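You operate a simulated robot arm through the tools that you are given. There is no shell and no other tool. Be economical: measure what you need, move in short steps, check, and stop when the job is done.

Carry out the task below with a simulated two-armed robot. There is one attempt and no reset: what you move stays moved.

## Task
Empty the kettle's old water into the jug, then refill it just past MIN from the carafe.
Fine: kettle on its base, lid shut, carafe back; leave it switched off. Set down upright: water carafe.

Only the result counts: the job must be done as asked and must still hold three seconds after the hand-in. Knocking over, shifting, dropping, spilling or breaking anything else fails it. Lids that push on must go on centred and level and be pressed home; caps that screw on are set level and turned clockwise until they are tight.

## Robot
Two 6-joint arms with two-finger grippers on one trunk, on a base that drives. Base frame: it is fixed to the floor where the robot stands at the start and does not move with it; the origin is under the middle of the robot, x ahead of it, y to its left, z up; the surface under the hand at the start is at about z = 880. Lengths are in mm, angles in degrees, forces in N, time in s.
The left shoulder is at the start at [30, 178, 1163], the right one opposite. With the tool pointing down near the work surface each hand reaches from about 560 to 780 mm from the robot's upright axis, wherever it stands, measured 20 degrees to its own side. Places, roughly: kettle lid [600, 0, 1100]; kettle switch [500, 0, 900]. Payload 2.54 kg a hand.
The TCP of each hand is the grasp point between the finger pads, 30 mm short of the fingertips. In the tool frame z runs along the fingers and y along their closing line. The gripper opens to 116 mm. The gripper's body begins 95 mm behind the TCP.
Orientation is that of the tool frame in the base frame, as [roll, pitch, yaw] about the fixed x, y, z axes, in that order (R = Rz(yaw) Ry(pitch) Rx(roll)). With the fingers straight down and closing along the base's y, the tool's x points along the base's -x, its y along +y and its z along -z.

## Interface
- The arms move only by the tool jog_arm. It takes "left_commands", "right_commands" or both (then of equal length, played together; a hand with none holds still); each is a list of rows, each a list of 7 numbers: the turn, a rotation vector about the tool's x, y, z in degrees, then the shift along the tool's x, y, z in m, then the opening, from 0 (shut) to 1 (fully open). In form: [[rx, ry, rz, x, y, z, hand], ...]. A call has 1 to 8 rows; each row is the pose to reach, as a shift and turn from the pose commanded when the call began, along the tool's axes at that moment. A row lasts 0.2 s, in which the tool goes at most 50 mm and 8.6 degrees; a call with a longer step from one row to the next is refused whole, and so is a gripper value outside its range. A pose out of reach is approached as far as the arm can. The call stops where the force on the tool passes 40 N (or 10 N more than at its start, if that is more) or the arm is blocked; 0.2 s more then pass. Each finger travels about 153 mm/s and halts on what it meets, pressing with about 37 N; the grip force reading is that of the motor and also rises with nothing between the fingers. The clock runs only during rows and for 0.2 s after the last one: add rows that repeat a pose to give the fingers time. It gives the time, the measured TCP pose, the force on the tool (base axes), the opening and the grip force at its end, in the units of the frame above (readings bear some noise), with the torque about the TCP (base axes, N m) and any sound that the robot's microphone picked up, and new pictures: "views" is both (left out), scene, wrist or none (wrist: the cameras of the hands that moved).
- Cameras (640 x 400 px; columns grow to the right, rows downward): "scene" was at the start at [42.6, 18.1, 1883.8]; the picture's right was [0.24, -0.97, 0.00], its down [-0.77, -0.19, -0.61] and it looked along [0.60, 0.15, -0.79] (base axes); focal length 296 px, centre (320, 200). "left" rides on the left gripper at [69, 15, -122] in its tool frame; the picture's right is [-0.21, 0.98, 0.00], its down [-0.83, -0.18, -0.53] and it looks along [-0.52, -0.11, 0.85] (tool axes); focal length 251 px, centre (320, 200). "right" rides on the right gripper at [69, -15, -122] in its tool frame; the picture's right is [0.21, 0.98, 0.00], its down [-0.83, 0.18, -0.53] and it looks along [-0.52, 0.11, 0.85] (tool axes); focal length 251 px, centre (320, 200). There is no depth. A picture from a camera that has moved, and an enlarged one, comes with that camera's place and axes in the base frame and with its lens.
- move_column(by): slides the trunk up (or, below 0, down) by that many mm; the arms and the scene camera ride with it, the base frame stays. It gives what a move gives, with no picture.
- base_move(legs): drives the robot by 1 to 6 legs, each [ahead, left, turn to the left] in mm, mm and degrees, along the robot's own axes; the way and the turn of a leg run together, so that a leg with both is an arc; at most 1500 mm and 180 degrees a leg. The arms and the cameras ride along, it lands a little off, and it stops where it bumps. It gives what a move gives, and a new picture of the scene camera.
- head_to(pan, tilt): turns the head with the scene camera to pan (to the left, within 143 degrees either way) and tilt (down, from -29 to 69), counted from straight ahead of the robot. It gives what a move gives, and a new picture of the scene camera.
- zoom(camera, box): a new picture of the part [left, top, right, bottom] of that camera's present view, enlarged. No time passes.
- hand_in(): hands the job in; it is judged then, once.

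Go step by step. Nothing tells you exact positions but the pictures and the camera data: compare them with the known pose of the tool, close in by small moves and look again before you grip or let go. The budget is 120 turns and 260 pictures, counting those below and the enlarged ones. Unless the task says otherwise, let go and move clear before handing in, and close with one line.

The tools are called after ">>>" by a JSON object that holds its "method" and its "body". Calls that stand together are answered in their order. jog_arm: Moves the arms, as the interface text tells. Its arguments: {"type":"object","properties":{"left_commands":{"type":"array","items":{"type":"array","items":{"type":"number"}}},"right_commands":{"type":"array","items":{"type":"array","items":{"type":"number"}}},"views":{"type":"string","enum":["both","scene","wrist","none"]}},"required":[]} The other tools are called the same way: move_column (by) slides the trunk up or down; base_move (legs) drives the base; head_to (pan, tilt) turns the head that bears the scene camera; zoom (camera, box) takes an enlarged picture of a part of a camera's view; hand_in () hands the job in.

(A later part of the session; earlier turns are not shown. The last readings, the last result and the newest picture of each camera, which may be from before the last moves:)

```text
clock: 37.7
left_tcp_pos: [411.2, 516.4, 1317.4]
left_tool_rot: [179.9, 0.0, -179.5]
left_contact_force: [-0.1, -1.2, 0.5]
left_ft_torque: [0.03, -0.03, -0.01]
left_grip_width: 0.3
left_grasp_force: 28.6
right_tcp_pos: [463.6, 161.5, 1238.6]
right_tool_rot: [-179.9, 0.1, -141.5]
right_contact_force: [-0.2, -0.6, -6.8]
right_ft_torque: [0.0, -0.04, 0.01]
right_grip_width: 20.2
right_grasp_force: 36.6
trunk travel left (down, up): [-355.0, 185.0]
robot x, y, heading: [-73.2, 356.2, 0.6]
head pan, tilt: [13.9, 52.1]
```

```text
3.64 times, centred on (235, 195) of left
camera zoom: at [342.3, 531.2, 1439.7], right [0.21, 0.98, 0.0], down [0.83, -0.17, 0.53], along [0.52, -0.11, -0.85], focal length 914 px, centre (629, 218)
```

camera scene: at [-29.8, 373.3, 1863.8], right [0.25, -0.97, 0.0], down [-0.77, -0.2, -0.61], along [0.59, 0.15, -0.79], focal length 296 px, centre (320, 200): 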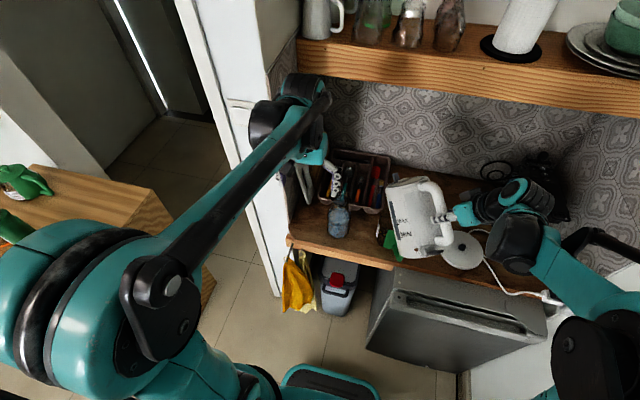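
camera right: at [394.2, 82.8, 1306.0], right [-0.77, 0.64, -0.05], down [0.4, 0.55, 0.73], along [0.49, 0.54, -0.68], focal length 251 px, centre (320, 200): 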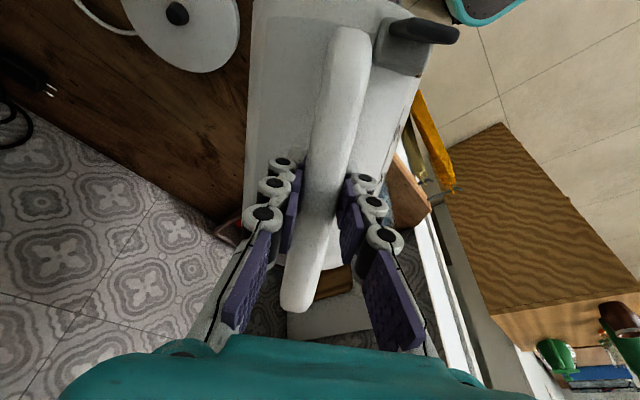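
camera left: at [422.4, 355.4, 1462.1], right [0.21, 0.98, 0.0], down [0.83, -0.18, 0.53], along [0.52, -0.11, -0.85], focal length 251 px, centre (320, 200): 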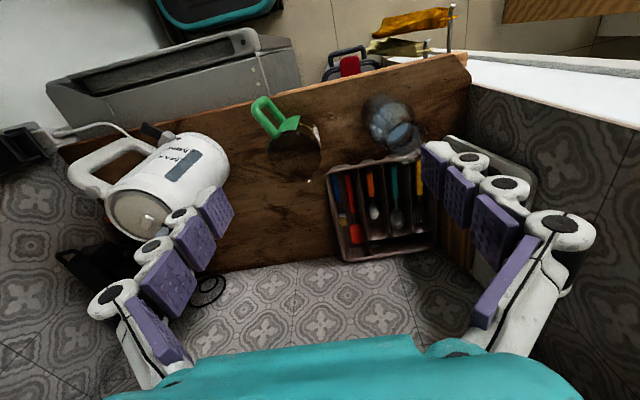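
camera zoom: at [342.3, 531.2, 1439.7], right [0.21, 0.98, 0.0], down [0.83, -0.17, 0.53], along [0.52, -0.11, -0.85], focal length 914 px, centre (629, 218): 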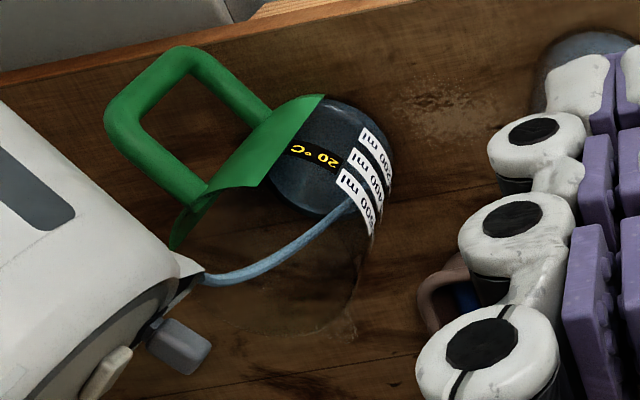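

The stream now lands inside the jug. I'll hold until the flow dies down.

>>> {"method": "jog_arm", "body": {"right_commands": [[0, 0, 0, 0.004, 0, 0, 0], [0, 0, 0, 0.004, 0, 0, 0], [0, 0, 0, 0.004, 0, 0, 0], [0, 0, 0, 0.004, 0, 0, 0], [0, 0, 0, 0.004, 0, 0, 0]], "views": "none"}}

>>> {"method": "zoom", "body": {"camera": "left", "box": [180, 140, 290, 250]}}

```text
clock: 38.9
left_tcp_pos: [412.9, 517.6, 1317.9]
left_tool_rot: [-180.0, -0.1, -179.6]
left_contact_force: [0.3, -1.1, -0.1]
left_ft_torque: [0.0, -0.01, -0.06]
left_grip_width: 0.0
left_grasp_force: 29.0
right_tcp_pos: [463.9, 160.7, 1237.7]
right_tool_rot: [-180.0, 0.0, -141.4]
right_contact_force: [0.9, 0.0, -5.6]
right_ft_torque: [-0.02, -0.01, -0.02]
right_grip_width: 20.4
right_grasp_force: 37.5
trunk travel left (down, up): [-355.0, 185.0]
robot x, y, heading: [-71.3, 353.6, 0.8]
head pan, tilt: [13.9, 52.1]
```

```text
3.64 times, centred on (235, 195) of left
camera zoom: at [344.2, 532.4, 1439.0], right [0.21, 0.98, 0.0], down [0.83, -0.17, 0.53], along [0.52, -0.11, -0.85], focal length 914 px, centre (629, 218)
```

zoom: 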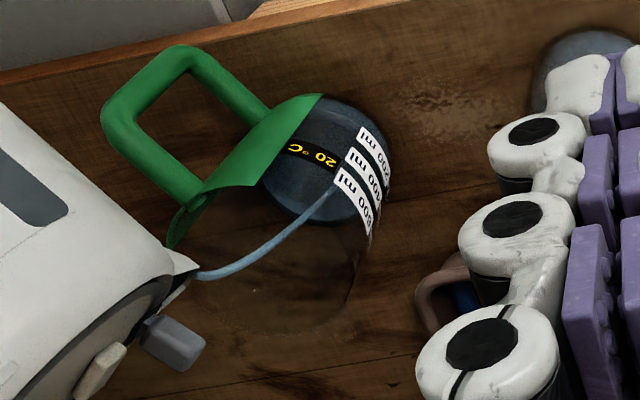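

The flow has thinned. I'll tilt slowly further to 83° about the spout tip.

>>> {"method": "jog_arm", "body": {"right_commands": [[0, 1, 0, -0.0034, 0, -0.0022, 0], [0, 2, 0, -0.0068, 0, -0.0044, 0], [0, 3, 0, -0.0102, 0, -0.0065, 0], [0, 4, 0, -0.0137, 0, -0.0085, 0], [0, 5, 0, -0.0172, 0, -0.0104, 0], [0, 6, 0, -0.0207, 0, -0.0123, 0], [0, 7, 0, -0.0243, 0, -0.0142, 0], [0, 8, 0, -0.0279, 0, -0.016, 0]], "views": "none"}}

>>> {"method": "zoom", "body": {"camera": "left", "box": [180, 140, 290, 250]}}

```text
clock: 40.7
left_tcp_pos: [413.1, 517.2, 1317.8]
left_tool_rot: [-180.0, 0.0, -179.6]
left_contact_force: [0.2, 0.0, 0.5]
left_ft_torque: [0.0, 0.03, 0.01]
left_grip_width: 0.1
left_grasp_force: 28.2
right_tcp_pos: [485.8, 178.0, 1252.8]
right_tool_rot: [-180.0, -8.0, -141.5]
right_contact_force: [0.1, -0.1, -5.4]
right_ft_torque: [0.06, -0.08, 0.01]
right_grip_width: 20.4
right_grasp_force: 37.6
trunk travel left (down, up): [-355.0, 185.0]
robot x, y, heading: [-75.8, 352.6, 0.4]
head pan, tilt: [13.9, 52.1]
```

```text
3.64 times, centred on (235, 195) of left
camera zoom: at [344.2, 532.5, 1439.0], right [0.21, 0.98, 0.0], down [0.83, -0.17, 0.53], along [0.52, -0.11, -0.85], focal length 914 px, centre (629, 218)
```

zoom: 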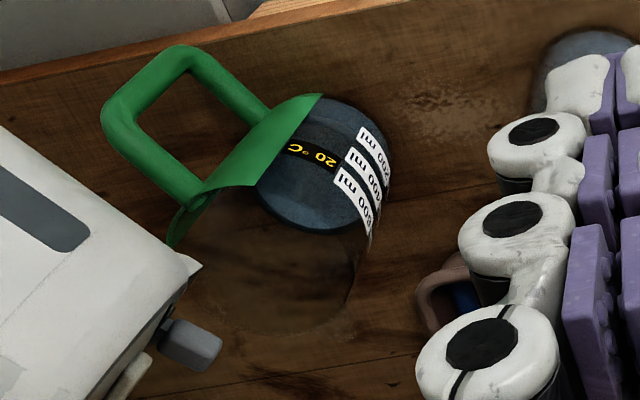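

The flow has stopped at 83°. I'll continue to 100° to drain the rest.

>>> {"method": "jog_arm", "body": {"right_commands": [[0, 2, 0, -0.0069, 0, -0.0042, 0], [0, 4, 0, -0.0137, 0, -0.0084, 0], [0, 6, 0, -0.0208, 0, -0.0122, 0], [0, 8, 0, -0.0278, 0, -0.0159, 0], [0, 10, 0, -0.0352, 0, -0.0192, 0], [0, 12, 0, -0.0426, 0, -0.0223, 0], [0, 14.5, 0, -0.0521, 0, -0.0256, 0], [0, 17, 0, -0.0616, 0, -0.0289, 0]], "views": "scene"}}

>>> {"method": "zoom", "body": {"camera": "left", "box": [100, 100, 340, 250]}}

```text
clock: 42.5
left_tcp_pos: [413.5, 518.0, 1316.3]
left_tool_rot: [179.9, -0.2, -179.5]
left_contact_force: [-0.9, 0.0, 0.1]
left_ft_torque: [-0.01, 0.02, 0.01]
left_grip_width: 0.0
left_grasp_force: 28.5
right_tcp_pos: [537.8, 218.2, 1271.4]
right_tool_rot: [179.9, -25.1, -141.5]
right_contact_force: [0.5, -0.4, -5.7]
right_ft_torque: [0.16, -0.18, -0.02]
right_grip_width: 20.3
right_grasp_force: 36.7
trunk travel left (down, up): [-355.0, 185.0]
robot x, y, heading: [-71.6, 353.7, 0.4]
head pan, tilt: [13.9, 52.1]
camera scene: at [-29.7, 373.8, 1863.8], right [0.25, -0.97, 0.0], down [-0.77, -0.2, -0.61], along [0.59, 0.15, -0.79], focal length 296 px, centre (320, 200)
```

scene: 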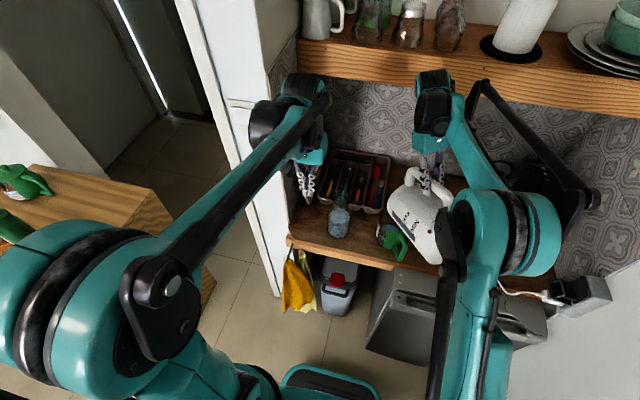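

```text
2.67 times, centred on (220, 175) of left
camera zoom: at [344.9, 532.7, 1438.7], right [0.21, 0.98, 0.0], down [0.83, -0.17, 0.53], along [0.52, -0.11, -0.85], focal length 670 px, centre (587, 267)
```

zoom: 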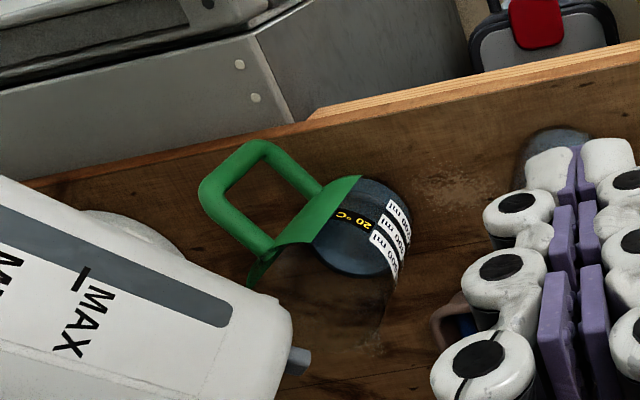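

Drained with no drips. I'll now tilt the kettle back upright over two moves, staying clear above the jug.

>>> {"method": "jog_arm", "body": {"right_commands": [[0, -6.25, 0, 0.005, 0, -0.0032, 0], [0, -12.5, 0, 0.01, 0, -0.0064, 0], [0, -18.75, 0, 0.015, 0, -0.0096, 0], [0, -25, 0, 0.02, 0, -0.0128, 0], [0, -31.25, 0, 0.025, 0, -0.016, 0], [0, -37.5, 0, 0.03, 0, -0.0192, 0], [0, -43.75, 0, 0.035, 0, -0.0225, 0], [0, -50, 0, 0.0396, 0, -0.0257, 0]], "views": "scene"}}

>>> {"method": "jog_arm", "body": {"right_commands": [[0, -6.25, 0, 0.0036, 0, 0.0012, 0], [0, -12.5, 0, 0.0072, 0, 0.0024, 0], [0, -18.75, 0, 0.0108, 0, 0.0036, 0], [0, -25, 0, 0.0144, 0, 0.0048, 0], [0, -31.25, 0, 0.018, 0, 0.006, 0], [0, -37.5, 0, 0.0216, 0, 0.0072, 0], [0, -43.75, 0, 0.0252, 0, 0.0085, 0], [0, -50, 0, 0.0288, 0, 0.0097, 0]], "views": "scene"}}

>>> {"method": "zoom", "body": {"camera": "left", "box": [100, 100, 340, 250]}}

```text
clock: 44.3
left_tcp_pos: [411.2, 518.0, 1316.8]
left_tool_rot: [180.0, 0.1, -179.5]
left_contact_force: [-0.5, 0.1, 0.3]
left_ft_torque: [0.02, -0.03, 0.02]
left_grip_width: 0.0
left_grasp_force: 28.5
right_tcp_pos: [517.2, 203.1, 1313.6]
right_tool_rot: [-179.9, 25.1, -141.5]
right_contact_force: [-0.4, 0.3, -4.9]
right_ft_torque: [-0.16, 0.16, 0.0]
right_grip_width: 20.5
right_grasp_force: 37.1
trunk travel left (down, up): [-355.0, 185.0]
robot x, y, heading: [-71.8, 350.1, 0.5]
head pan, tilt: [13.9, 52.1]
camera scene: at [-32.0, 372.9, 1863.8], right [0.25, -0.97, 0.0], down [-0.76, -0.2, -0.61], along [0.59, 0.15, -0.79], focal length 296 px, centre (320, 200)
```

scene: 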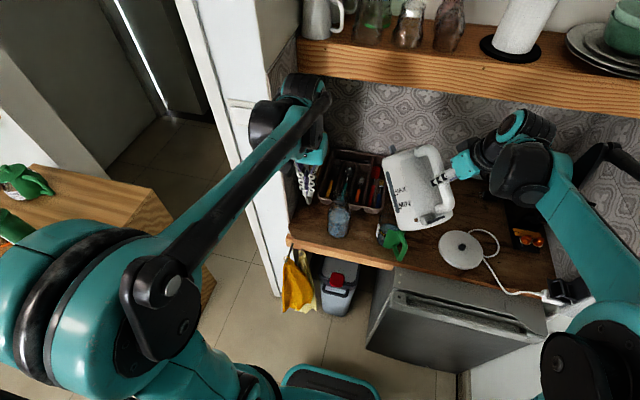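

```text
clock: 46.1
left_tcp_pos: [414.2, 517.0, 1316.9]
left_tool_rot: [180.0, 0.0, -179.4]
left_contact_force: [0.3, -0.3, 0.2]
left_ft_torque: [0.0, -0.01, -0.02]
left_grip_width: 0.1
left_grasp_force: 28.7
right_tcp_pos: [499.4, 189.1, 1291.8]
right_tool_rot: [179.9, 75.1, -141.5]
right_contact_force: [0.6, -0.9, -6.3]
right_ft_torque: [-0.34, 0.45, 0.04]
right_grip_width: 20.6
right_grasp_force: 37.3
trunk travel left (down, up): [-355.0, 185.0]
robot x, y, heading: [-78.1, 357.4, 0.4]
head pan, tilt: [13.9, 52.1]
camera scene: at [-29.8, 372.5, 1863.8], right [0.25, -0.97, 0.0], down [-0.77, -0.2, -0.61], along [0.59, 0.15, -0.79], focal length 296 px, centre (320, 200)
```

scene: 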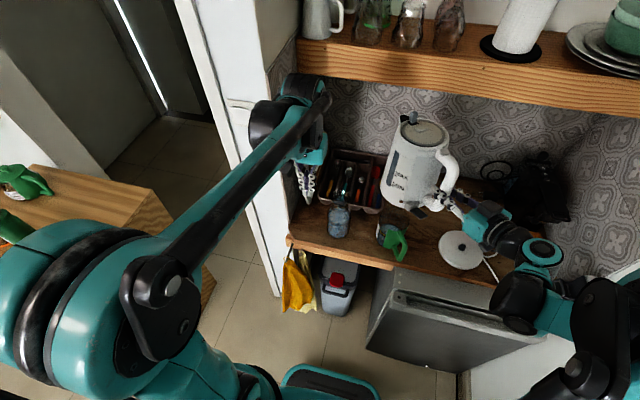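

```text
2.67 times, centred on (220, 175) of left
camera zoom: at [344.8, 531.8, 1438.9], right [0.21, 0.98, 0.0], down [0.83, -0.17, 0.53], along [0.52, -0.11, -0.85], focal length 670 px, centre (587, 267)
```

zoom: 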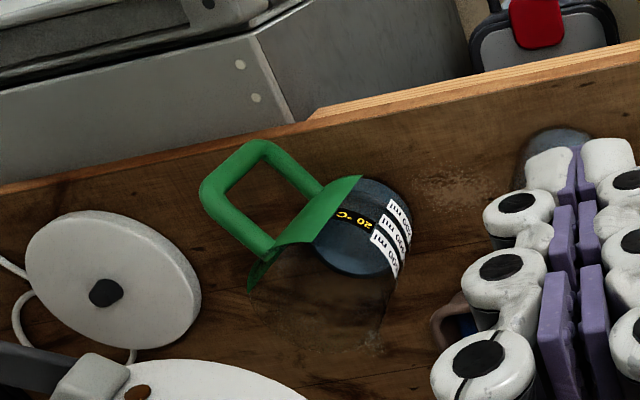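

The kettle is empty, at roughly 5.5 N. I'll raise the left hand a bit, then drive so the kettle is above its base plate.

>>> {"method": "jog_arm", "body": {"left_commands": [[0, 0, 0, 0, 0, -0.045, 0], [0, 0, 0, 0, 0, -0.09, 0], [0, 0, 0, 0, 0, -0.135, 0], [0, 0, 0, 0, 0, -0.16, 0]], "views": "none"}}

>>> {"method": "base_move", "body": {"legs": [[0, -263, 0], [17, 0, 0]]}}

```text
clock: 47.1
left_tcp_pos: [412.3, 518.6, 1476.6]
left_tool_rot: [-180.0, 0.1, -179.5]
left_contact_force: [0.1, -0.8, 0.7]
left_ft_torque: [0.01, -0.03, 0.02]
left_grip_width: 0.0
left_grasp_force: 28.3
right_tcp_pos: [499.3, 190.1, 1292.2]
right_tool_rot: [-179.9, 74.9, -141.4]
right_contact_force: [-0.6, -1.5, -4.3]
right_ft_torque: [-0.37, 0.45, -0.01]
right_grip_width: 20.6
right_grasp_force: 37.2
trunk travel left (down, up): [-355.0, 185.0]
robot x, y, heading: [-74.0, 350.8, 0.2]
head pan, tilt: [13.9, 52.1]
```

```text
clock: 49.4
left_tcp_pos: [428.1, 261.8, 1478.0]
left_tool_rot: [179.9, 0.1, -179.7]
left_contact_force: [-0.6, 1.0, 0.6]
left_ft_torque: [-0.01, -0.08, 0.01]
left_grip_width: 0.0
left_grasp_force: 28.7
right_tcp_pos: [513.9, -68.6, 1292.5]
right_tool_rot: [-179.5, 75.2, -141.2]
right_contact_force: [-0.4, 1.2, -5.1]
right_ft_torque: [-0.39, 0.45, -0.02]
right_grip_width: 20.6
right_grasp_force: 37.2
trunk travel left (down, up): [-355.0, 185.0]
robot x, y, heading: [-53.9, 100.2, 0.6]
head pan, tilt: [13.9, 52.1]
camera scene: at [-17.0, 117.1, 1863.9], right [0.25, -0.97, 0.0], down [-0.76, -0.2, -0.62], along [0.6, 0.15, -0.79], focal length 296 px, centre (320, 200)
```

scene: 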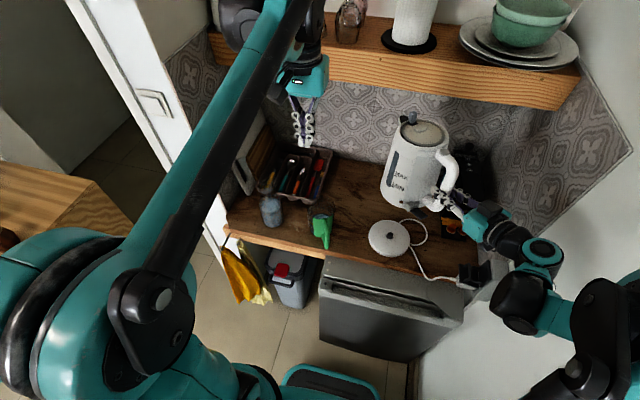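

Nearly in place. I'll lower the trunk 200 mm and check alignment over the plate.

>>> {"method": "move_column", "body": {"by": -200}}

>>> {"method": "jog_arm", "body": {"right_commands": [[0, 0, 0, 0, -0.003, 0, 0]], "views": "scene"}}

>>> {"method": "zoom", "body": {"camera": "scene", "box": [360, 110, 480, 230]}}

>>> {"method": "zoom", "body": {"camera": "right", "box": [160, 0, 480, 200]}}

```text
clock: 51.5
left_tcp_pos: [432.5, 258.4, 1277.5]
left_tool_rot: [179.9, 0.0, -179.6]
left_contact_force: [0.1, -0.1, -0.3]
left_ft_torque: [0.0, 0.0, -0.02]
left_grip_width: 0.0
left_grasp_force: 29.5
right_tcp_pos: [517.1, -69.9, 1091.2]
right_tool_rot: [179.9, 75.0, -141.7]
right_contact_force: [-0.4, -0.5, -5.3]
right_ft_torque: [-0.36, 0.45, -0.02]
right_grip_width: 20.5
right_grasp_force: 36.8
trunk travel left (down, up): [-155.0, 385.0]
robot x, y, heading: [-54.9, 95.4, 0.8]
head pan, tilt: [13.9, 52.1]
```

```text
clock: 51.9
left_tcp_pos: [431.9, 259.9, 1275.1]
left_tool_rot: [180.0, -0.1, -179.7]
left_contact_force: [0.2, 0.5, 0.9]
left_ft_torque: [0.02, 0.03, 0.0]
left_grip_width: 0.1
left_grasp_force: 28.9
right_tcp_pos: [519.4, -72.6, 1091.0]
right_tool_rot: [-180.0, 75.0, -141.7]
right_contact_force: [-1.3, -0.2, -6.0]
right_ft_torque: [-0.34, 0.43, 0.03]
right_grip_width: 20.5
right_grasp_force: 36.9
trunk travel left (down, up): [-155.0, 385.0]
robot x, y, heading: [-55.2, 95.7, 0.4]
head pan, tilt: [13.9, 52.1]
camera scene: at [-12.4, 115.3, 1663.8], right [0.25, -0.97, 0.0], down [-0.77, -0.19, -0.61], along [0.59, 0.15, -0.79], focal length 296 px, centre (320, 200)
```

scene: 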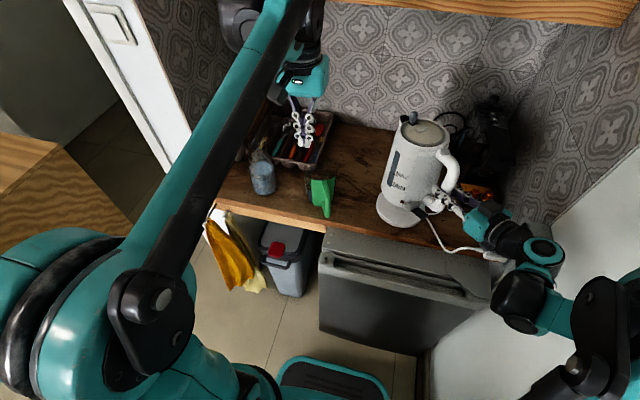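

```text
3.33 times, centred on (420, 170) of scene
camera zoom: at [-12.4, 115.3, 1663.8], right [0.25, -0.97, 0.0], down [-0.77, -0.19, -0.61], along [0.59, 0.15, -0.79], focal length 988 px, centre (-13, 300)
```

zoom: 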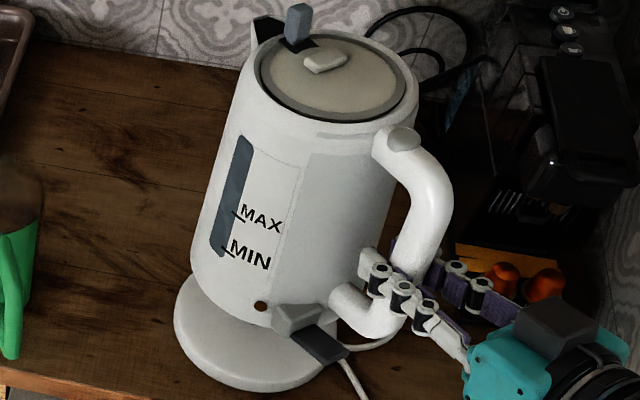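

```text
2.00 times, centred on (320, 100) of right
camera zoom: at [422.7, -167.8, 1055.7], right [-0.65, 0.73, -0.21], down [-0.35, -0.04, 0.94], along [0.68, 0.68, 0.28], focal length 503 px, centre (320, 400)
```

zoom: 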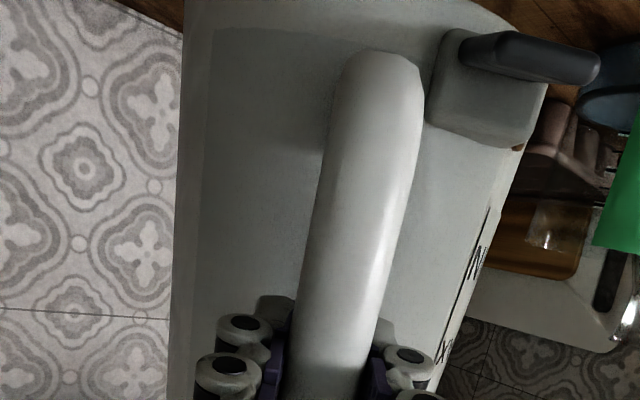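

I'll correct by about 3 mm back along the hand, then lower most of the way.

>>> {"method": "jog_arm", "body": {"right_commands": [[0, 0, 0, 0.0007, 0, -0.0026, 0]], "views": "none"}}

>>> {"method": "move_column", "body": {"by": -62}}

>>> {"method": "zoom", "body": {"camera": "scene", "box": [360, 110, 480, 230]}}

```text
clock: 52.3
left_tcp_pos: [430.7, 258.9, 1276.8]
left_tool_rot: [-179.9, -0.1, -179.7]
left_contact_force: [0.3, -0.1, 0.8]
left_ft_torque: [-0.01, 0.02, -0.02]
left_grip_width: 0.0
left_grasp_force: 28.5
right_tcp_pos: [517.2, -75.7, 1089.1]
right_tool_rot: [180.0, 75.1, -141.7]
right_contact_force: [-0.1, -0.2, -4.8]
right_ft_torque: [-0.38, 0.43, -0.01]
right_grip_width: 20.5
right_grasp_force: 37.7
trunk travel left (down, up): [-155.0, 385.0]
robot x, y, heading: [-54.8, 95.4, 0.1]
head pan, tilt: [13.9, 52.1]
```

```text
clock: 53.3
left_tcp_pos: [430.7, 259.2, 1215.3]
left_tool_rot: [179.9, 0.0, -179.6]
left_contact_force: [0.6, 0.2, -0.4]
left_ft_torque: [0.01, -0.02, -0.01]
left_grip_width: 0.0
left_grasp_force: 28.2
right_tcp_pos: [516.6, -74.2, 1026.8]
right_tool_rot: [180.0, 75.0, -141.5]
right_contact_force: [0.4, -0.6, -5.0]
right_ft_torque: [-0.35, 0.41, -0.03]
right_grip_width: 20.4
right_grasp_force: 36.9
trunk travel left (down, up): [-93.0, 447.0]
robot x, y, heading: [-56.1, 96.5, 0.3]
head pan, tilt: [13.9, 52.1]
```

```text
3.33 times, centred on (420, 170) of scene
camera zoom: at [-12.9, 115.5, 1601.9], right [0.25, -0.97, 0.0], down [-0.77, -0.2, -0.61], along [0.59, 0.15, -0.79], focal length 988 px, centre (-13, 300)
```

zoom: 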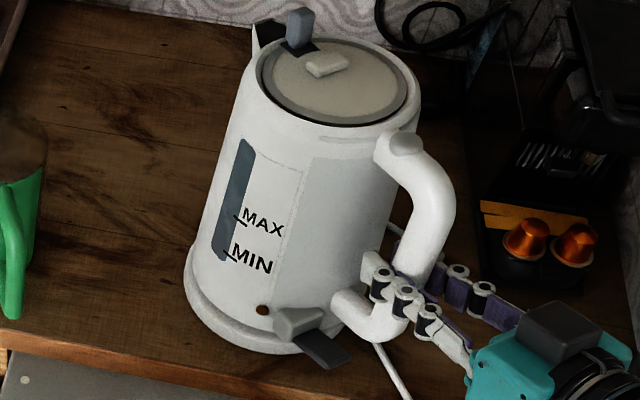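

Alignment looks right. I'll lower the last ~12 mm with the arm, watching the force.

>>> {"method": "jog_arm", "body": {"right_commands": [[0, 0, 0, 0.004, 0, 0.001, 0], [0, 0, 0, 0.008, 0, 0.002, 0], [0, 0, 0, 0.0105, 0, 0.0028, 0], [0, 0, 0, 0.0115, 0, 0.0031, 0]], "views": "none"}}

>>> {"method": "zoom", "body": {"camera": "scene", "box": [360, 110, 480, 230]}}

```text
clock: 54.3
left_tcp_pos: [432.3, 260.0, 1214.2]
left_tool_rot: [179.9, 0.0, -179.6]
left_contact_force: [0.4, 0.4, -0.6]
left_ft_torque: [-0.02, -0.01, -0.02]
left_grip_width: 0.0
left_grasp_force: 28.4
right_tcp_pos: [515.7, -73.3, 1017.7]
right_tool_rot: [-179.9, 75.0, -141.5]
right_contact_force: [0.5, 0.3, -2.1]
right_ft_torque: [0.08, -0.08, -0.04]
right_grip_width: 21.5
right_grasp_force: 36.7
trunk travel left (down, up): [-93.0, 447.0]
robot x, y, heading: [-53.4, 98.3, 0.4]
head pan, tilt: [13.9, 52.1]
```

```text
3.33 times, centred on (420, 170) of scene
camera zoom: at [-12.9, 115.6, 1601.7], right [0.25, -0.97, 0.0], down [-0.77, -0.2, -0.61], along [0.59, 0.15, -0.79], focal length 988 px, centre (-13, 300)
```

zoom: 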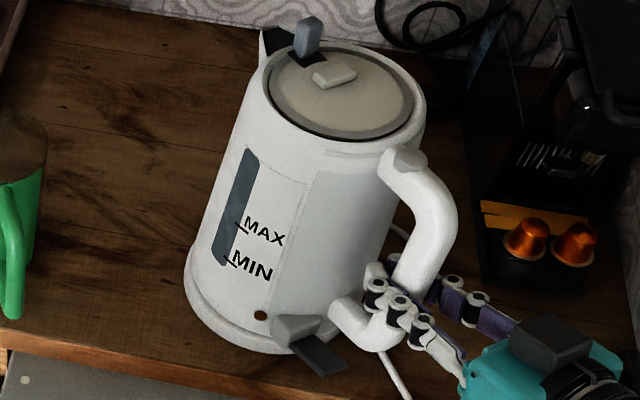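

It's touching and partly supported. I'll press down another 3 mm and compare.

>>> {"method": "jog_arm", "body": {"right_commands": [[0, 0, 0, 0.0015, 0, 0.0004, 0], [0, 0, 0, 0.003, 0, 0.0008, 0], [0, 0, 0, 0.003, 0, 0.0008, 0]], "views": "wrist"}}

>>> {"method": "zoom", "body": {"camera": "scene", "box": [360, 110, 480, 230]}}

```text
clock: 55.1
left_tcp_pos: [431.9, 260.4, 1214.4]
left_tool_rot: [-180.0, 0.1, -179.6]
left_contact_force: [0.1, -0.2, 0.3]
left_ft_torque: [0.0, -0.03, 0.0]
left_grip_width: 0.0
left_grasp_force: 28.4
right_tcp_pos: [516.0, -73.5, 1014.5]
right_tool_rot: [179.9, 75.1, -141.6]
right_contact_force: [4.1, 1.6, 7.3]
right_ft_torque: [0.39, -0.51, -0.01]
right_grip_width: 19.8
right_grasp_force: 37.3
trunk travel left (down, up): [-93.0, 447.0]
robot x, y, heading: [-59.4, 97.7, 0.4]
head pan, tilt: [13.9, 52.1]
camera right: at [419.4, -169.2, 979.0], right [-0.65, 0.73, -0.21], down [-0.35, -0.05, 0.94], along [0.68, 0.68, 0.29], focal length 251 px, centre (320, 200)
```

right: 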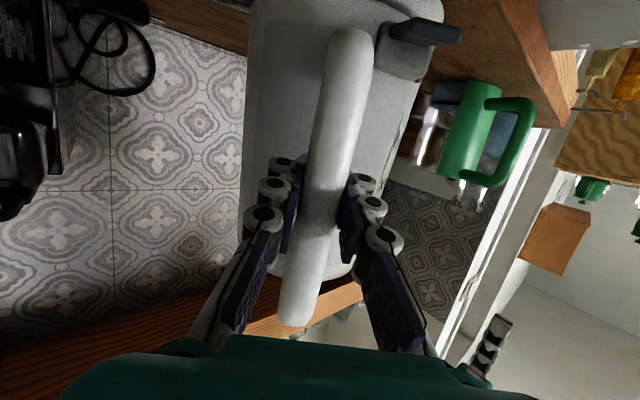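

```text
3.33 times, centred on (420, 170) of scene
camera zoom: at [-13.4, 116.1, 1601.9], right [0.25, -0.97, 0.0], down [-0.77, -0.2, -0.61], along [0.59, 0.15, -0.79], focal length 988 px, centre (-13, 300)
```

zoom: 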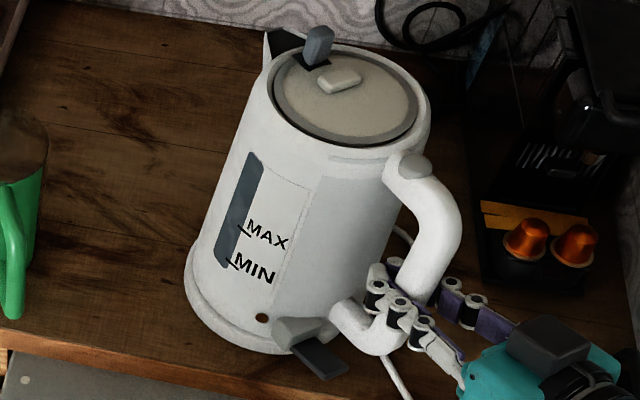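

Pressing at the handle only levers the kettle back. I'll come up to the former seated height and release so it settles on the pin.

>>> {"method": "jog_arm", "body": {"right_commands": [[0, 0, 0, -0.0015, 0, -0.0004, 0], [0, 0, 0, -0.0018, 0, -0.0005, 0], [0, 0, 0, -0.0018, 0, -0.0005, 0.2], [0, 0, 0, -0.0018, 0, -0.0005, 0.35], [0, 0, 0, -0.0018, 0, -0.0005, 0.5]], "views": "wrist"}}

>>> {"method": "zoom", "body": {"camera": "scene", "box": [360, 110, 480, 230]}}

```text
clock: 56.3
left_tcp_pos: [431.5, 260.0, 1214.5]
left_tool_rot: [179.9, -0.1, -179.8]
left_contact_force: [-0.8, 0.1, 0.4]
left_ft_torque: [-0.01, -0.03, -0.03]
left_grip_width: 0.1
left_grasp_force: 29.2
right_tcp_pos: [516.2, -73.8, 1015.9]
right_tool_rot: [-180.0, 75.0, -141.5]
right_contact_force: [0.1, 0.6, 0.7]
right_ft_torque: [-0.01, 0.01, -0.01]
right_grip_width: 57.9
right_grasp_force: 0.1
trunk travel left (down, up): [-93.0, 447.0]
robot x, y, heading: [-55.1, 98.7, 0.1]
head pan, tilt: [13.9, 52.1]
camera right: at [419.5, -169.9, 980.6], right [-0.65, 0.73, -0.21], down [-0.35, -0.04, 0.94], along [0.68, 0.68, 0.29], focal length 251 px, centre (320, 200)
```

right: 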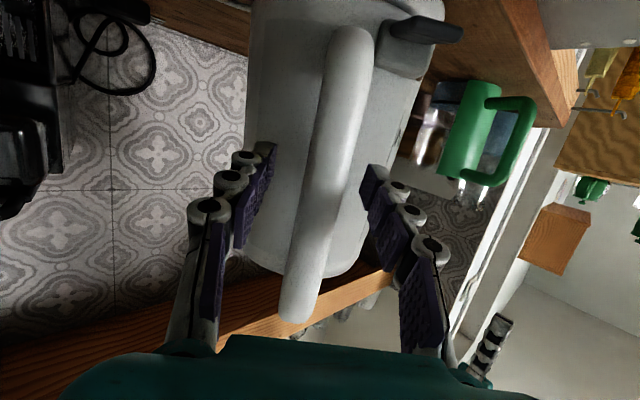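

```text
3.33 times, centred on (420, 170) of scene
camera zoom: at [-13.2, 115.5, 1601.8], right [0.25, -0.97, 0.0], down [-0.77, -0.2, -0.61], along [0.59, 0.15, -0.79], focal length 988 px, centre (-13, 300)
```

zoom: 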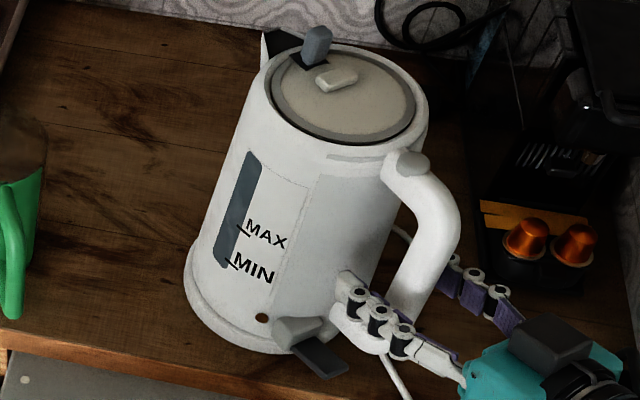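

It settled. I'll check closely how the kettle bottom sits on the plate.

>>> {"method": "zoom", "body": {"camera": "scene", "box": [388, 180, 438, 225]}}

>>> {"method": "zoom", "body": {"camera": "right", "box": [220, 0, 480, 100]}}

```text
8.89 times, centred on (413, 202) of scene
camera zoom: at [-13.2, 115.5, 1601.8], right [0.25, -0.97, 0.0], down [-0.77, -0.2, -0.61], along [0.59, 0.15, -0.79], focal length 2635 px, centre (-507, 178)
```

zoom: 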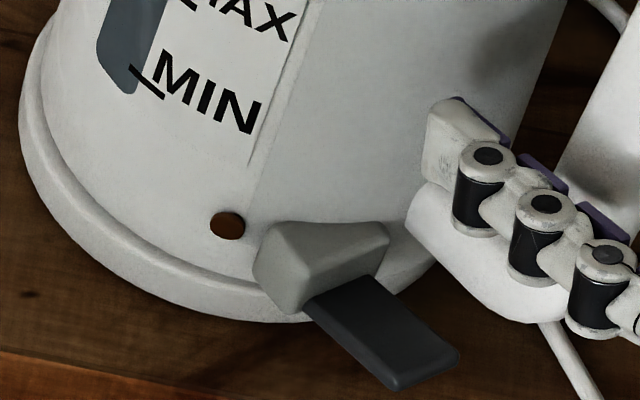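

```text
2.46 times, centred on (350, 50) of right
camera zoom: at [419.5, -169.9, 980.6], right [-0.65, 0.73, -0.21], down [-0.35, -0.04, 0.94], along [0.68, 0.68, 0.29], focal length 619 px, centre (246, 569)
```

zoom: 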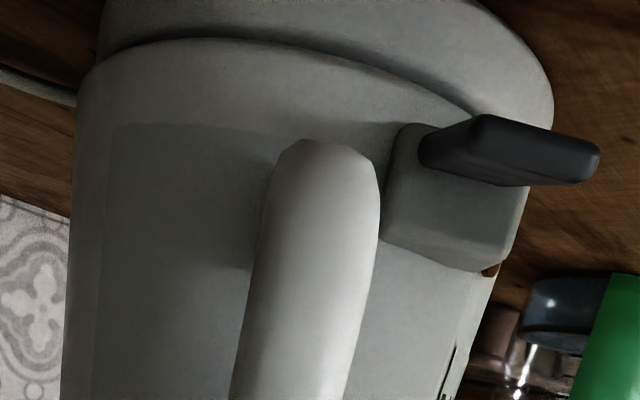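

The kettle appears about 6 mm off to one side of the plate (from the earlier bump). I'll regrip, lift 25 mm, shift 6.5 mm toward tool +y, and set it down again.

>>> {"method": "jog_arm", "body": {"right_commands": [[0, 0, 0, 0, 0, 0, 0.2], [0, 0, 0, 0, 0, 0, 0.0], [0, 0, 0, 0, 0, 0, 0.0], [0, 0, 0, -0.008, 0, -0.002, 0], [0, 0, 0, -0.016, 0, -0.0043, 0], [0, 0, 0, -0.029, 0, -0.0078, 0], [0, 0, 0, -0.029, 0.0065, -0.0078, 0], [0, 0, 0, -0.029, 0.0065, -0.0078, 0]], "views": "wrist"}}

>>> {"method": "zoom", "body": {"camera": "scene", "box": [360, 110, 480, 230]}}

>>> {"method": "zoom", "body": {"camera": "right", "box": [220, 0, 480, 100]}}

```text
clock: 58.1
left_tcp_pos: [432.1, 260.6, 1214.0]
left_tool_rot: [180.0, 0.0, -179.7]
left_contact_force: [-1.1, 0.4, -0.1]
left_ft_torque: [0.02, 0.0, -0.02]
left_grip_width: 0.0
left_grasp_force: 28.6
right_tcp_pos: [513.3, -67.8, 1045.3]
right_tool_rot: [-180.0, 75.0, -141.6]
right_contact_force: [-0.1, 0.0, -4.8]
right_ft_torque: [-0.36, 0.4, -0.01]
right_grip_width: 19.9
right_grasp_force: 37.0
trunk travel left (down, up): [-93.0, 447.0]
robot x, y, heading: [-53.2, 93.2, 0.2]
head pan, tilt: [13.9, 52.1]
camera right: at [416.5, -164.3, 1009.9], right [-0.65, 0.73, -0.21], down [-0.35, -0.05, 0.94], along [0.68, 0.68, 0.28], focal length 251 px, centre (320, 200)
```

right: 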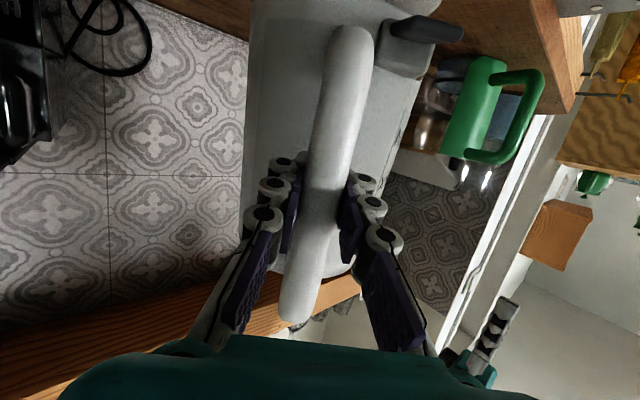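

```text
3.33 times, centred on (420, 170) of scene
camera zoom: at [-12.7, 115.4, 1601.8], right [0.25, -0.97, 0.0], down [-0.77, -0.19, -0.61], along [0.59, 0.15, -0.79], focal length 988 px, centre (-13, 300)
```

zoom: 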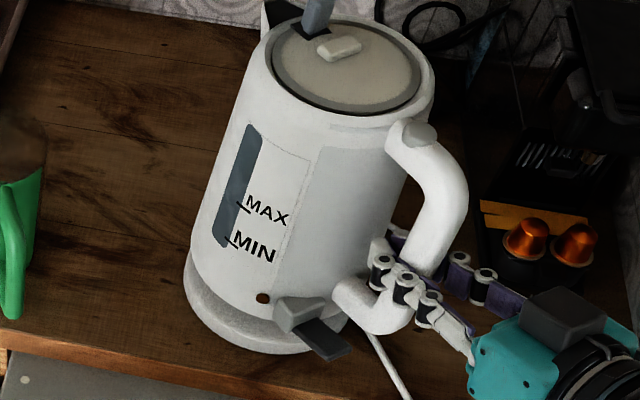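

```text
2.46 times, centred on (350, 50) of right
camera zoom: at [416.5, -164.3, 1009.9], right [-0.65, 0.73, -0.21], down [-0.35, -0.05, 0.94], along [0.68, 0.68, 0.28], focal length 619 px, centre (246, 569)
```

zoom: 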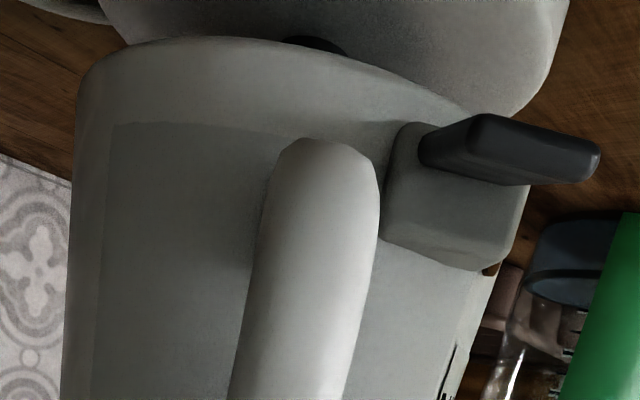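

With the kettle lifted the pin is visible. I'll triangulate the lid centre using the left-hand camera as well.

>>> {"method": "zoom", "body": {"camera": "left", "box": [0, 150, 320, 400]}}

>>> {"method": "zoom", "body": {"camera": "scene", "box": [405, 100, 465, 150]}}

```text
1.60 times, centred on (160, 275) of left
camera zoom: at [363.0, 274.2, 1336.7], right [0.21, 0.98, 0.0], down [0.83, -0.18, 0.53], along [0.52, -0.11, -0.85], focal length 402 px, centre (576, 80)
```

zoom: 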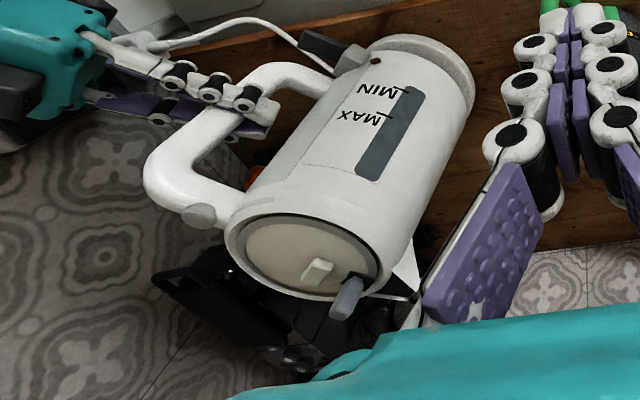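

```text
8.00 times, centred on (435, 125) of scene
camera zoom: at [-12.7, 115.4, 1601.8], right [0.25, -0.97, 0.0], down [-0.77, -0.19, -0.61], along [0.59, 0.15, -0.79], focal length 2371 px, centre (-600, 800)
```

zoom: 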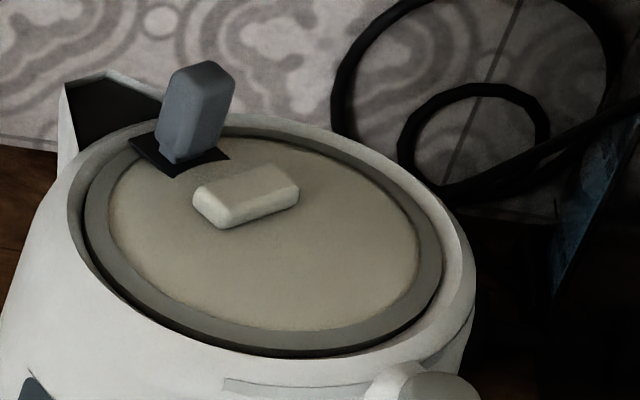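

Lid centre is at about (600,3) and the pin at about (605,3), so I overshot slightly. I'll shift 3 mm back laterally and 3 mm forward, then lower gradually.

>>> {"method": "jog_arm", "body": {"right_commands": [[0, 0, 0, -0.0008, -0.003, 0.0029, 0], [0, 0, 0, 0.009, -0.003, 0.0056, 0], [0, 0, 0, 0.019, -0.003, 0.0083, 0], [0, 0, 0, 0.0235, -0.003, 0.0094, 0], [0, 0, 0, 0.0235, -0.003, 0.0094, 0]], "views": "none"}}

>>> {"method": "zoom", "body": {"camera": "right", "box": [220, 0, 480, 100]}}

>>> {"method": "zoom", "body": {"camera": "scene", "box": [360, 110, 480, 230]}}

```text
clock: 59.3
left_tcp_pos: [432.2, 258.1, 1214.3]
left_tool_rot: [180.0, -0.1, -179.7]
left_contact_force: [0.1, 0.1, 0.4]
left_ft_torque: [0.03, -0.05, -0.03]
left_grip_width: 0.0
left_grasp_force: 28.5
right_tcp_pos: [516.5, -68.7, 1018.6]
right_tool_rot: [-179.9, 75.0, -141.6]
right_contact_force: [-0.8, 1.1, -4.9]
right_ft_torque: [-0.35, 0.41, 0.02]
right_grip_width: 19.9
right_grasp_force: 37.1
trunk travel left (down, up): [-93.0, 447.0]
robot x, y, heading: [-55.6, 100.5, 0.4]
head pan, tilt: [13.9, 52.1]
```

```text
2.46 times, centred on (350, 50) of right
camera zoom: at [420.2, -164.5, 984.0], right [-0.65, 0.73, -0.21], down [-0.35, -0.05, 0.94], along [0.68, 0.68, 0.28], focal length 619 px, centre (246, 569)
```

zoom: 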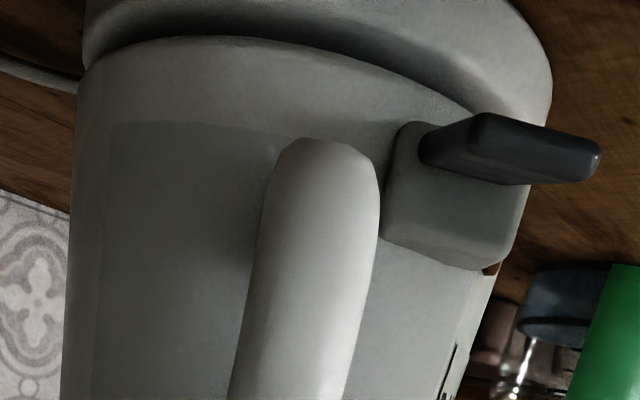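

```text
3.33 times, centred on (420, 170) of scene
camera zoom: at [-12.7, 115.5, 1601.8], right [0.25, -0.97, 0.0], down [-0.77, -0.2, -0.61], along [0.59, 0.15, -0.79], focal length 988 px, centre (-13, 300)
```

zoom: 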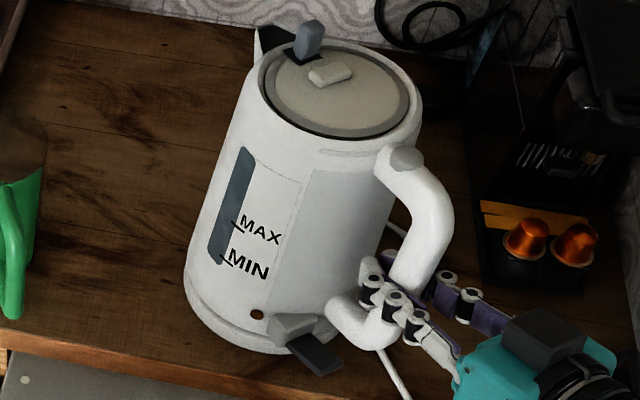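

Still hanging free at a height where it touched before, which suggests better pin alignment. I'll lower further in small steps.

>>> {"method": "jog_arm", "body": {"right_commands": [[0, 0, 0, 0.0015, 0, 0.0004, 0], [0, 0, 0, 0.003, 0, 0.0008, 0], [0, 0, 0, 0.0035, 0, 0.0009, 0]], "views": "none"}}

>>> {"method": "zoom", "body": {"camera": "right", "box": [220, 0, 480, 100]}}

```text
clock: 60.1
left_tcp_pos: [431.6, 258.8, 1214.0]
left_tool_rot: [-180.0, 0.0, -179.7]
left_contact_force: [-0.2, -0.3, -0.2]
left_ft_torque: [-0.02, 0.0, 0.0]
left_grip_width: 0.0
left_grasp_force: 28.9
right_tcp_pos: [516.2, -69.6, 1016.7]
right_tool_rot: [179.9, 75.1, -141.7]
right_contact_force: [1.0, 0.0, -1.5]
right_ft_torque: [0.12, -0.22, -0.1]
right_grip_width: 19.7
right_grasp_force: 36.8
trunk travel left (down, up): [-93.0, 447.0]
robot x, y, heading: [-56.0, 98.7, 0.4]
head pan, tilt: [13.9, 52.1]
```

```text
2.46 times, centred on (350, 50) of right
camera zoom: at [419.3, -164.9, 981.2], right [-0.65, 0.73, -0.21], down [-0.35, -0.05, 0.94], along [0.68, 0.68, 0.29], focal length 619 px, centre (246, 569)
```

zoom: 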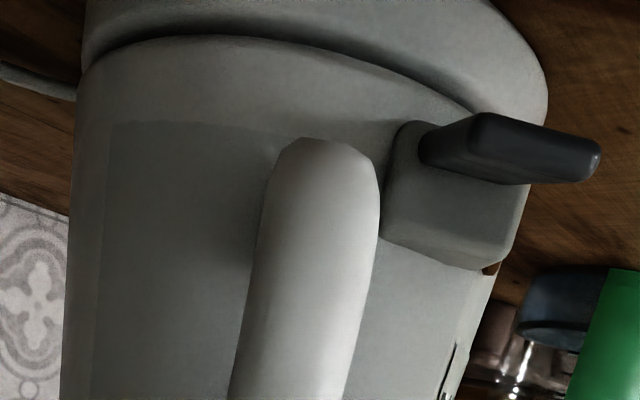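

Contact at about 1016.5. I'll release gently and see how it settles.

>>> {"method": "jog_arm", "body": {"right_commands": [[0, 0, 0, 0, 0, 0, 0.2], [0, 0, 0, 0, 0, 0, 0.35], [0, 0, 0, 0, 0, 0, 0.5], [0, 0, 0, 0, 0, 0, 0.5]], "views": "none"}}

>>> {"method": "zoom", "body": {"camera": "right", "box": [220, 0, 480, 100]}}

>>> {"method": "zoom", "body": {"camera": "scene", "box": [360, 110, 480, 230]}}

>>> {"method": "zoom", "body": {"camera": "left", "box": [0, 150, 320, 400]}}

```text
clock: 61.1
left_tcp_pos: [432.3, 258.9, 1214.4]
left_tool_rot: [180.0, 0.0, -179.8]
left_contact_force: [-0.4, -0.3, -0.1]
left_ft_torque: [0.0, 0.03, 0.01]
left_grip_width: 0.2
left_grasp_force: 28.2
right_tcp_pos: [515.2, -68.1, 1016.3]
right_tool_rot: [-179.9, 75.0, -141.4]
right_contact_force: [-0.2, -0.7, -0.3]
right_ft_torque: [-0.02, 0.01, -0.04]
right_grip_width: 57.9
right_grasp_force: 0.0
trunk travel left (down, up): [-93.0, 447.0]
robot x, y, heading: [-55.2, 97.9, 0.6]
head pan, tilt: [13.9, 52.1]
```

```text
2.46 times, centred on (350, 50) of right
camera zoom: at [419.0, -164.9, 981.2], right [-0.65, 0.73, -0.21], down [-0.35, -0.05, 0.94], along [0.68, 0.68, 0.29], focal length 619 px, centre (246, 569)
```

zoom: 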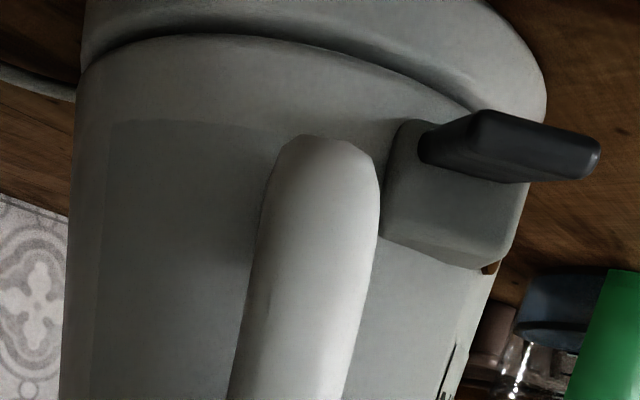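

```text
3.33 times, centred on (420, 170) of scene
camera zoom: at [-13.2, 115.6, 1601.8], right [0.25, -0.97, 0.0], down [-0.77, -0.2, -0.61], along [0.59, 0.15, -0.79], focal length 988 px, centre (-13, 300)
```

zoom: 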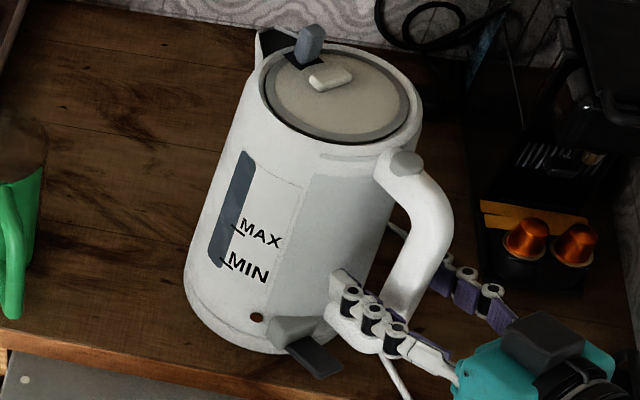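

```text
1.60 times, centred on (160, 275) of left
camera zoom: at [362.5, 274.4, 1336.8], right [0.21, 0.98, 0.0], down [0.83, -0.18, 0.53], along [0.52, -0.11, -0.85], focal length 402 px, centre (576, 80)
```

zoom: 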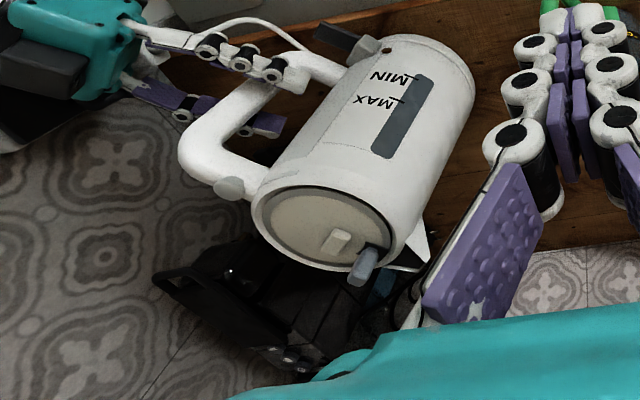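

The kettle is stable and seated. Next is the lid: the white tab is near (613,11,1119), across the spout–handle line. I'll retract the right hand and raise the trunk to work from above.

>>> {"method": "jog_arm", "body": {"right_commands": [[0, 0, 0, 0, 0, -0.03, 0.6], [0, 0, 0, 0, 0, -0.06, 0.7], [0, 0, 0, 0, 0, -0.1, 0.7], [0, 0, 0, 0, 0, -0.14, 0.7]], "views": "none"}}

>>> {"method": "move_column", "body": {"by": 280}}

>>> {"method": "jog_arm", "body": {"right_commands": [[0, 8, 0, 0, 0, 0, 0.7], [0, 16, 0, 0, 0, 0, 0.7], [0, 24, 0, 0, 0, 0, 0.7], [0, 32, 0, 0, 0, 0, 0.6], [0, 40, 0, 0, 0, 0, 0.6], [0, 48, 0, 0, 0, 0, 0.6], [0, 56, 0, 0, 0, 0, 0.5], [0, 64, 0, 0, 0, 0, 0.5]], "views": "scene"}}

```text
clock: 62.1
left_tcp_pos: [434.9, 270.3, 1212.0]
left_tool_rot: [-179.6, -0.2, -179.3]
left_contact_force: [0.1, -0.8, -0.1]
left_ft_torque: [0.1, -0.05, 0.02]
left_grip_width: 0.2
left_grasp_force: 28.8
right_tcp_pos: [414.9, -139.8, 1050.7]
right_tool_rot: [-179.3, 74.6, -140.4]
right_contact_force: [-0.4, 0.2, 0.5]
right_ft_torque: [-0.05, 0.02, -0.02]
right_grip_width: 81.3
right_grasp_force: 0.0
trunk travel left (down, up): [-93.0, 447.0]
robot x, y, heading: [-55.5, 98.6, 0.5]
head pan, tilt: [13.9, 52.1]
```

```text
clock: 65.0
left_tcp_pos: [432.8, 271.6, 1492.7]
left_tool_rot: [-179.5, -0.1, -179.7]
left_contact_force: [0.7, -0.3, 0.2]
left_ft_torque: [-0.02, -0.02, 0.02]
left_grip_width: 0.2
left_grasp_force: 28.6
right_tcp_pos: [411.9, -140.5, 1334.2]
right_tool_rot: [-178.7, 74.6, -140.2]
right_contact_force: [0.2, 0.2, -0.3]
right_ft_torque: [0.02, 0.0, -0.02]
right_grip_width: 81.4
right_grasp_force: 0.0
trunk travel left (down, up): [-373.0, 167.0]
robot x, y, heading: [-57.0, 100.8, 0.4]
head pan, tilt: [13.9, 52.1]
```

```text
clock: 66.8
left_tcp_pos: [431.3, 260.7, 1493.4]
left_tool_rot: [-180.0, -0.1, -179.7]
left_contact_force: [0.9, -0.3, 0.7]
left_ft_torque: [-0.03, 0.02, -0.01]
left_grip_width: 0.0
left_grasp_force: 28.8
right_tcp_pos: [411.9, -151.8, 1330.5]
right_tool_rot: [180.0, 10.8, -141.7]
right_contact_force: [0.2, -0.6, -0.5]
right_ft_torque: [0.02, -0.01, -0.01]
right_grip_width: 58.1
right_grasp_force: 0.2
trunk travel left (down, up): [-373.0, 167.0]
robot x, y, heading: [-54.4, 95.1, 0.2]
head pan, tilt: [13.9, 52.1]
camera scene: at [-11.7, 116.2, 1881.8], right [0.25, -0.97, 0.0], down [-0.77, -0.2, -0.61], along [0.59, 0.15, -0.79], focal length 296 px, centre (320, 200)
```

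scene: 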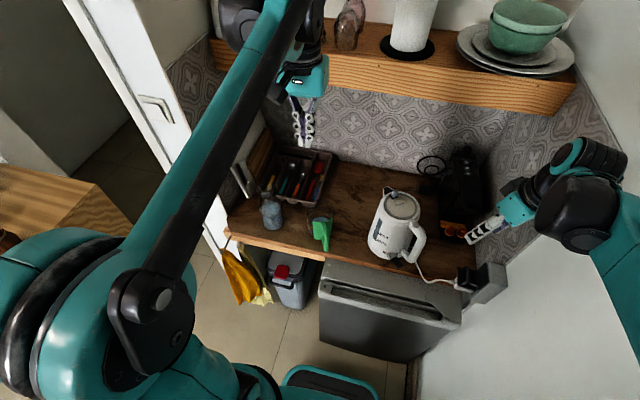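

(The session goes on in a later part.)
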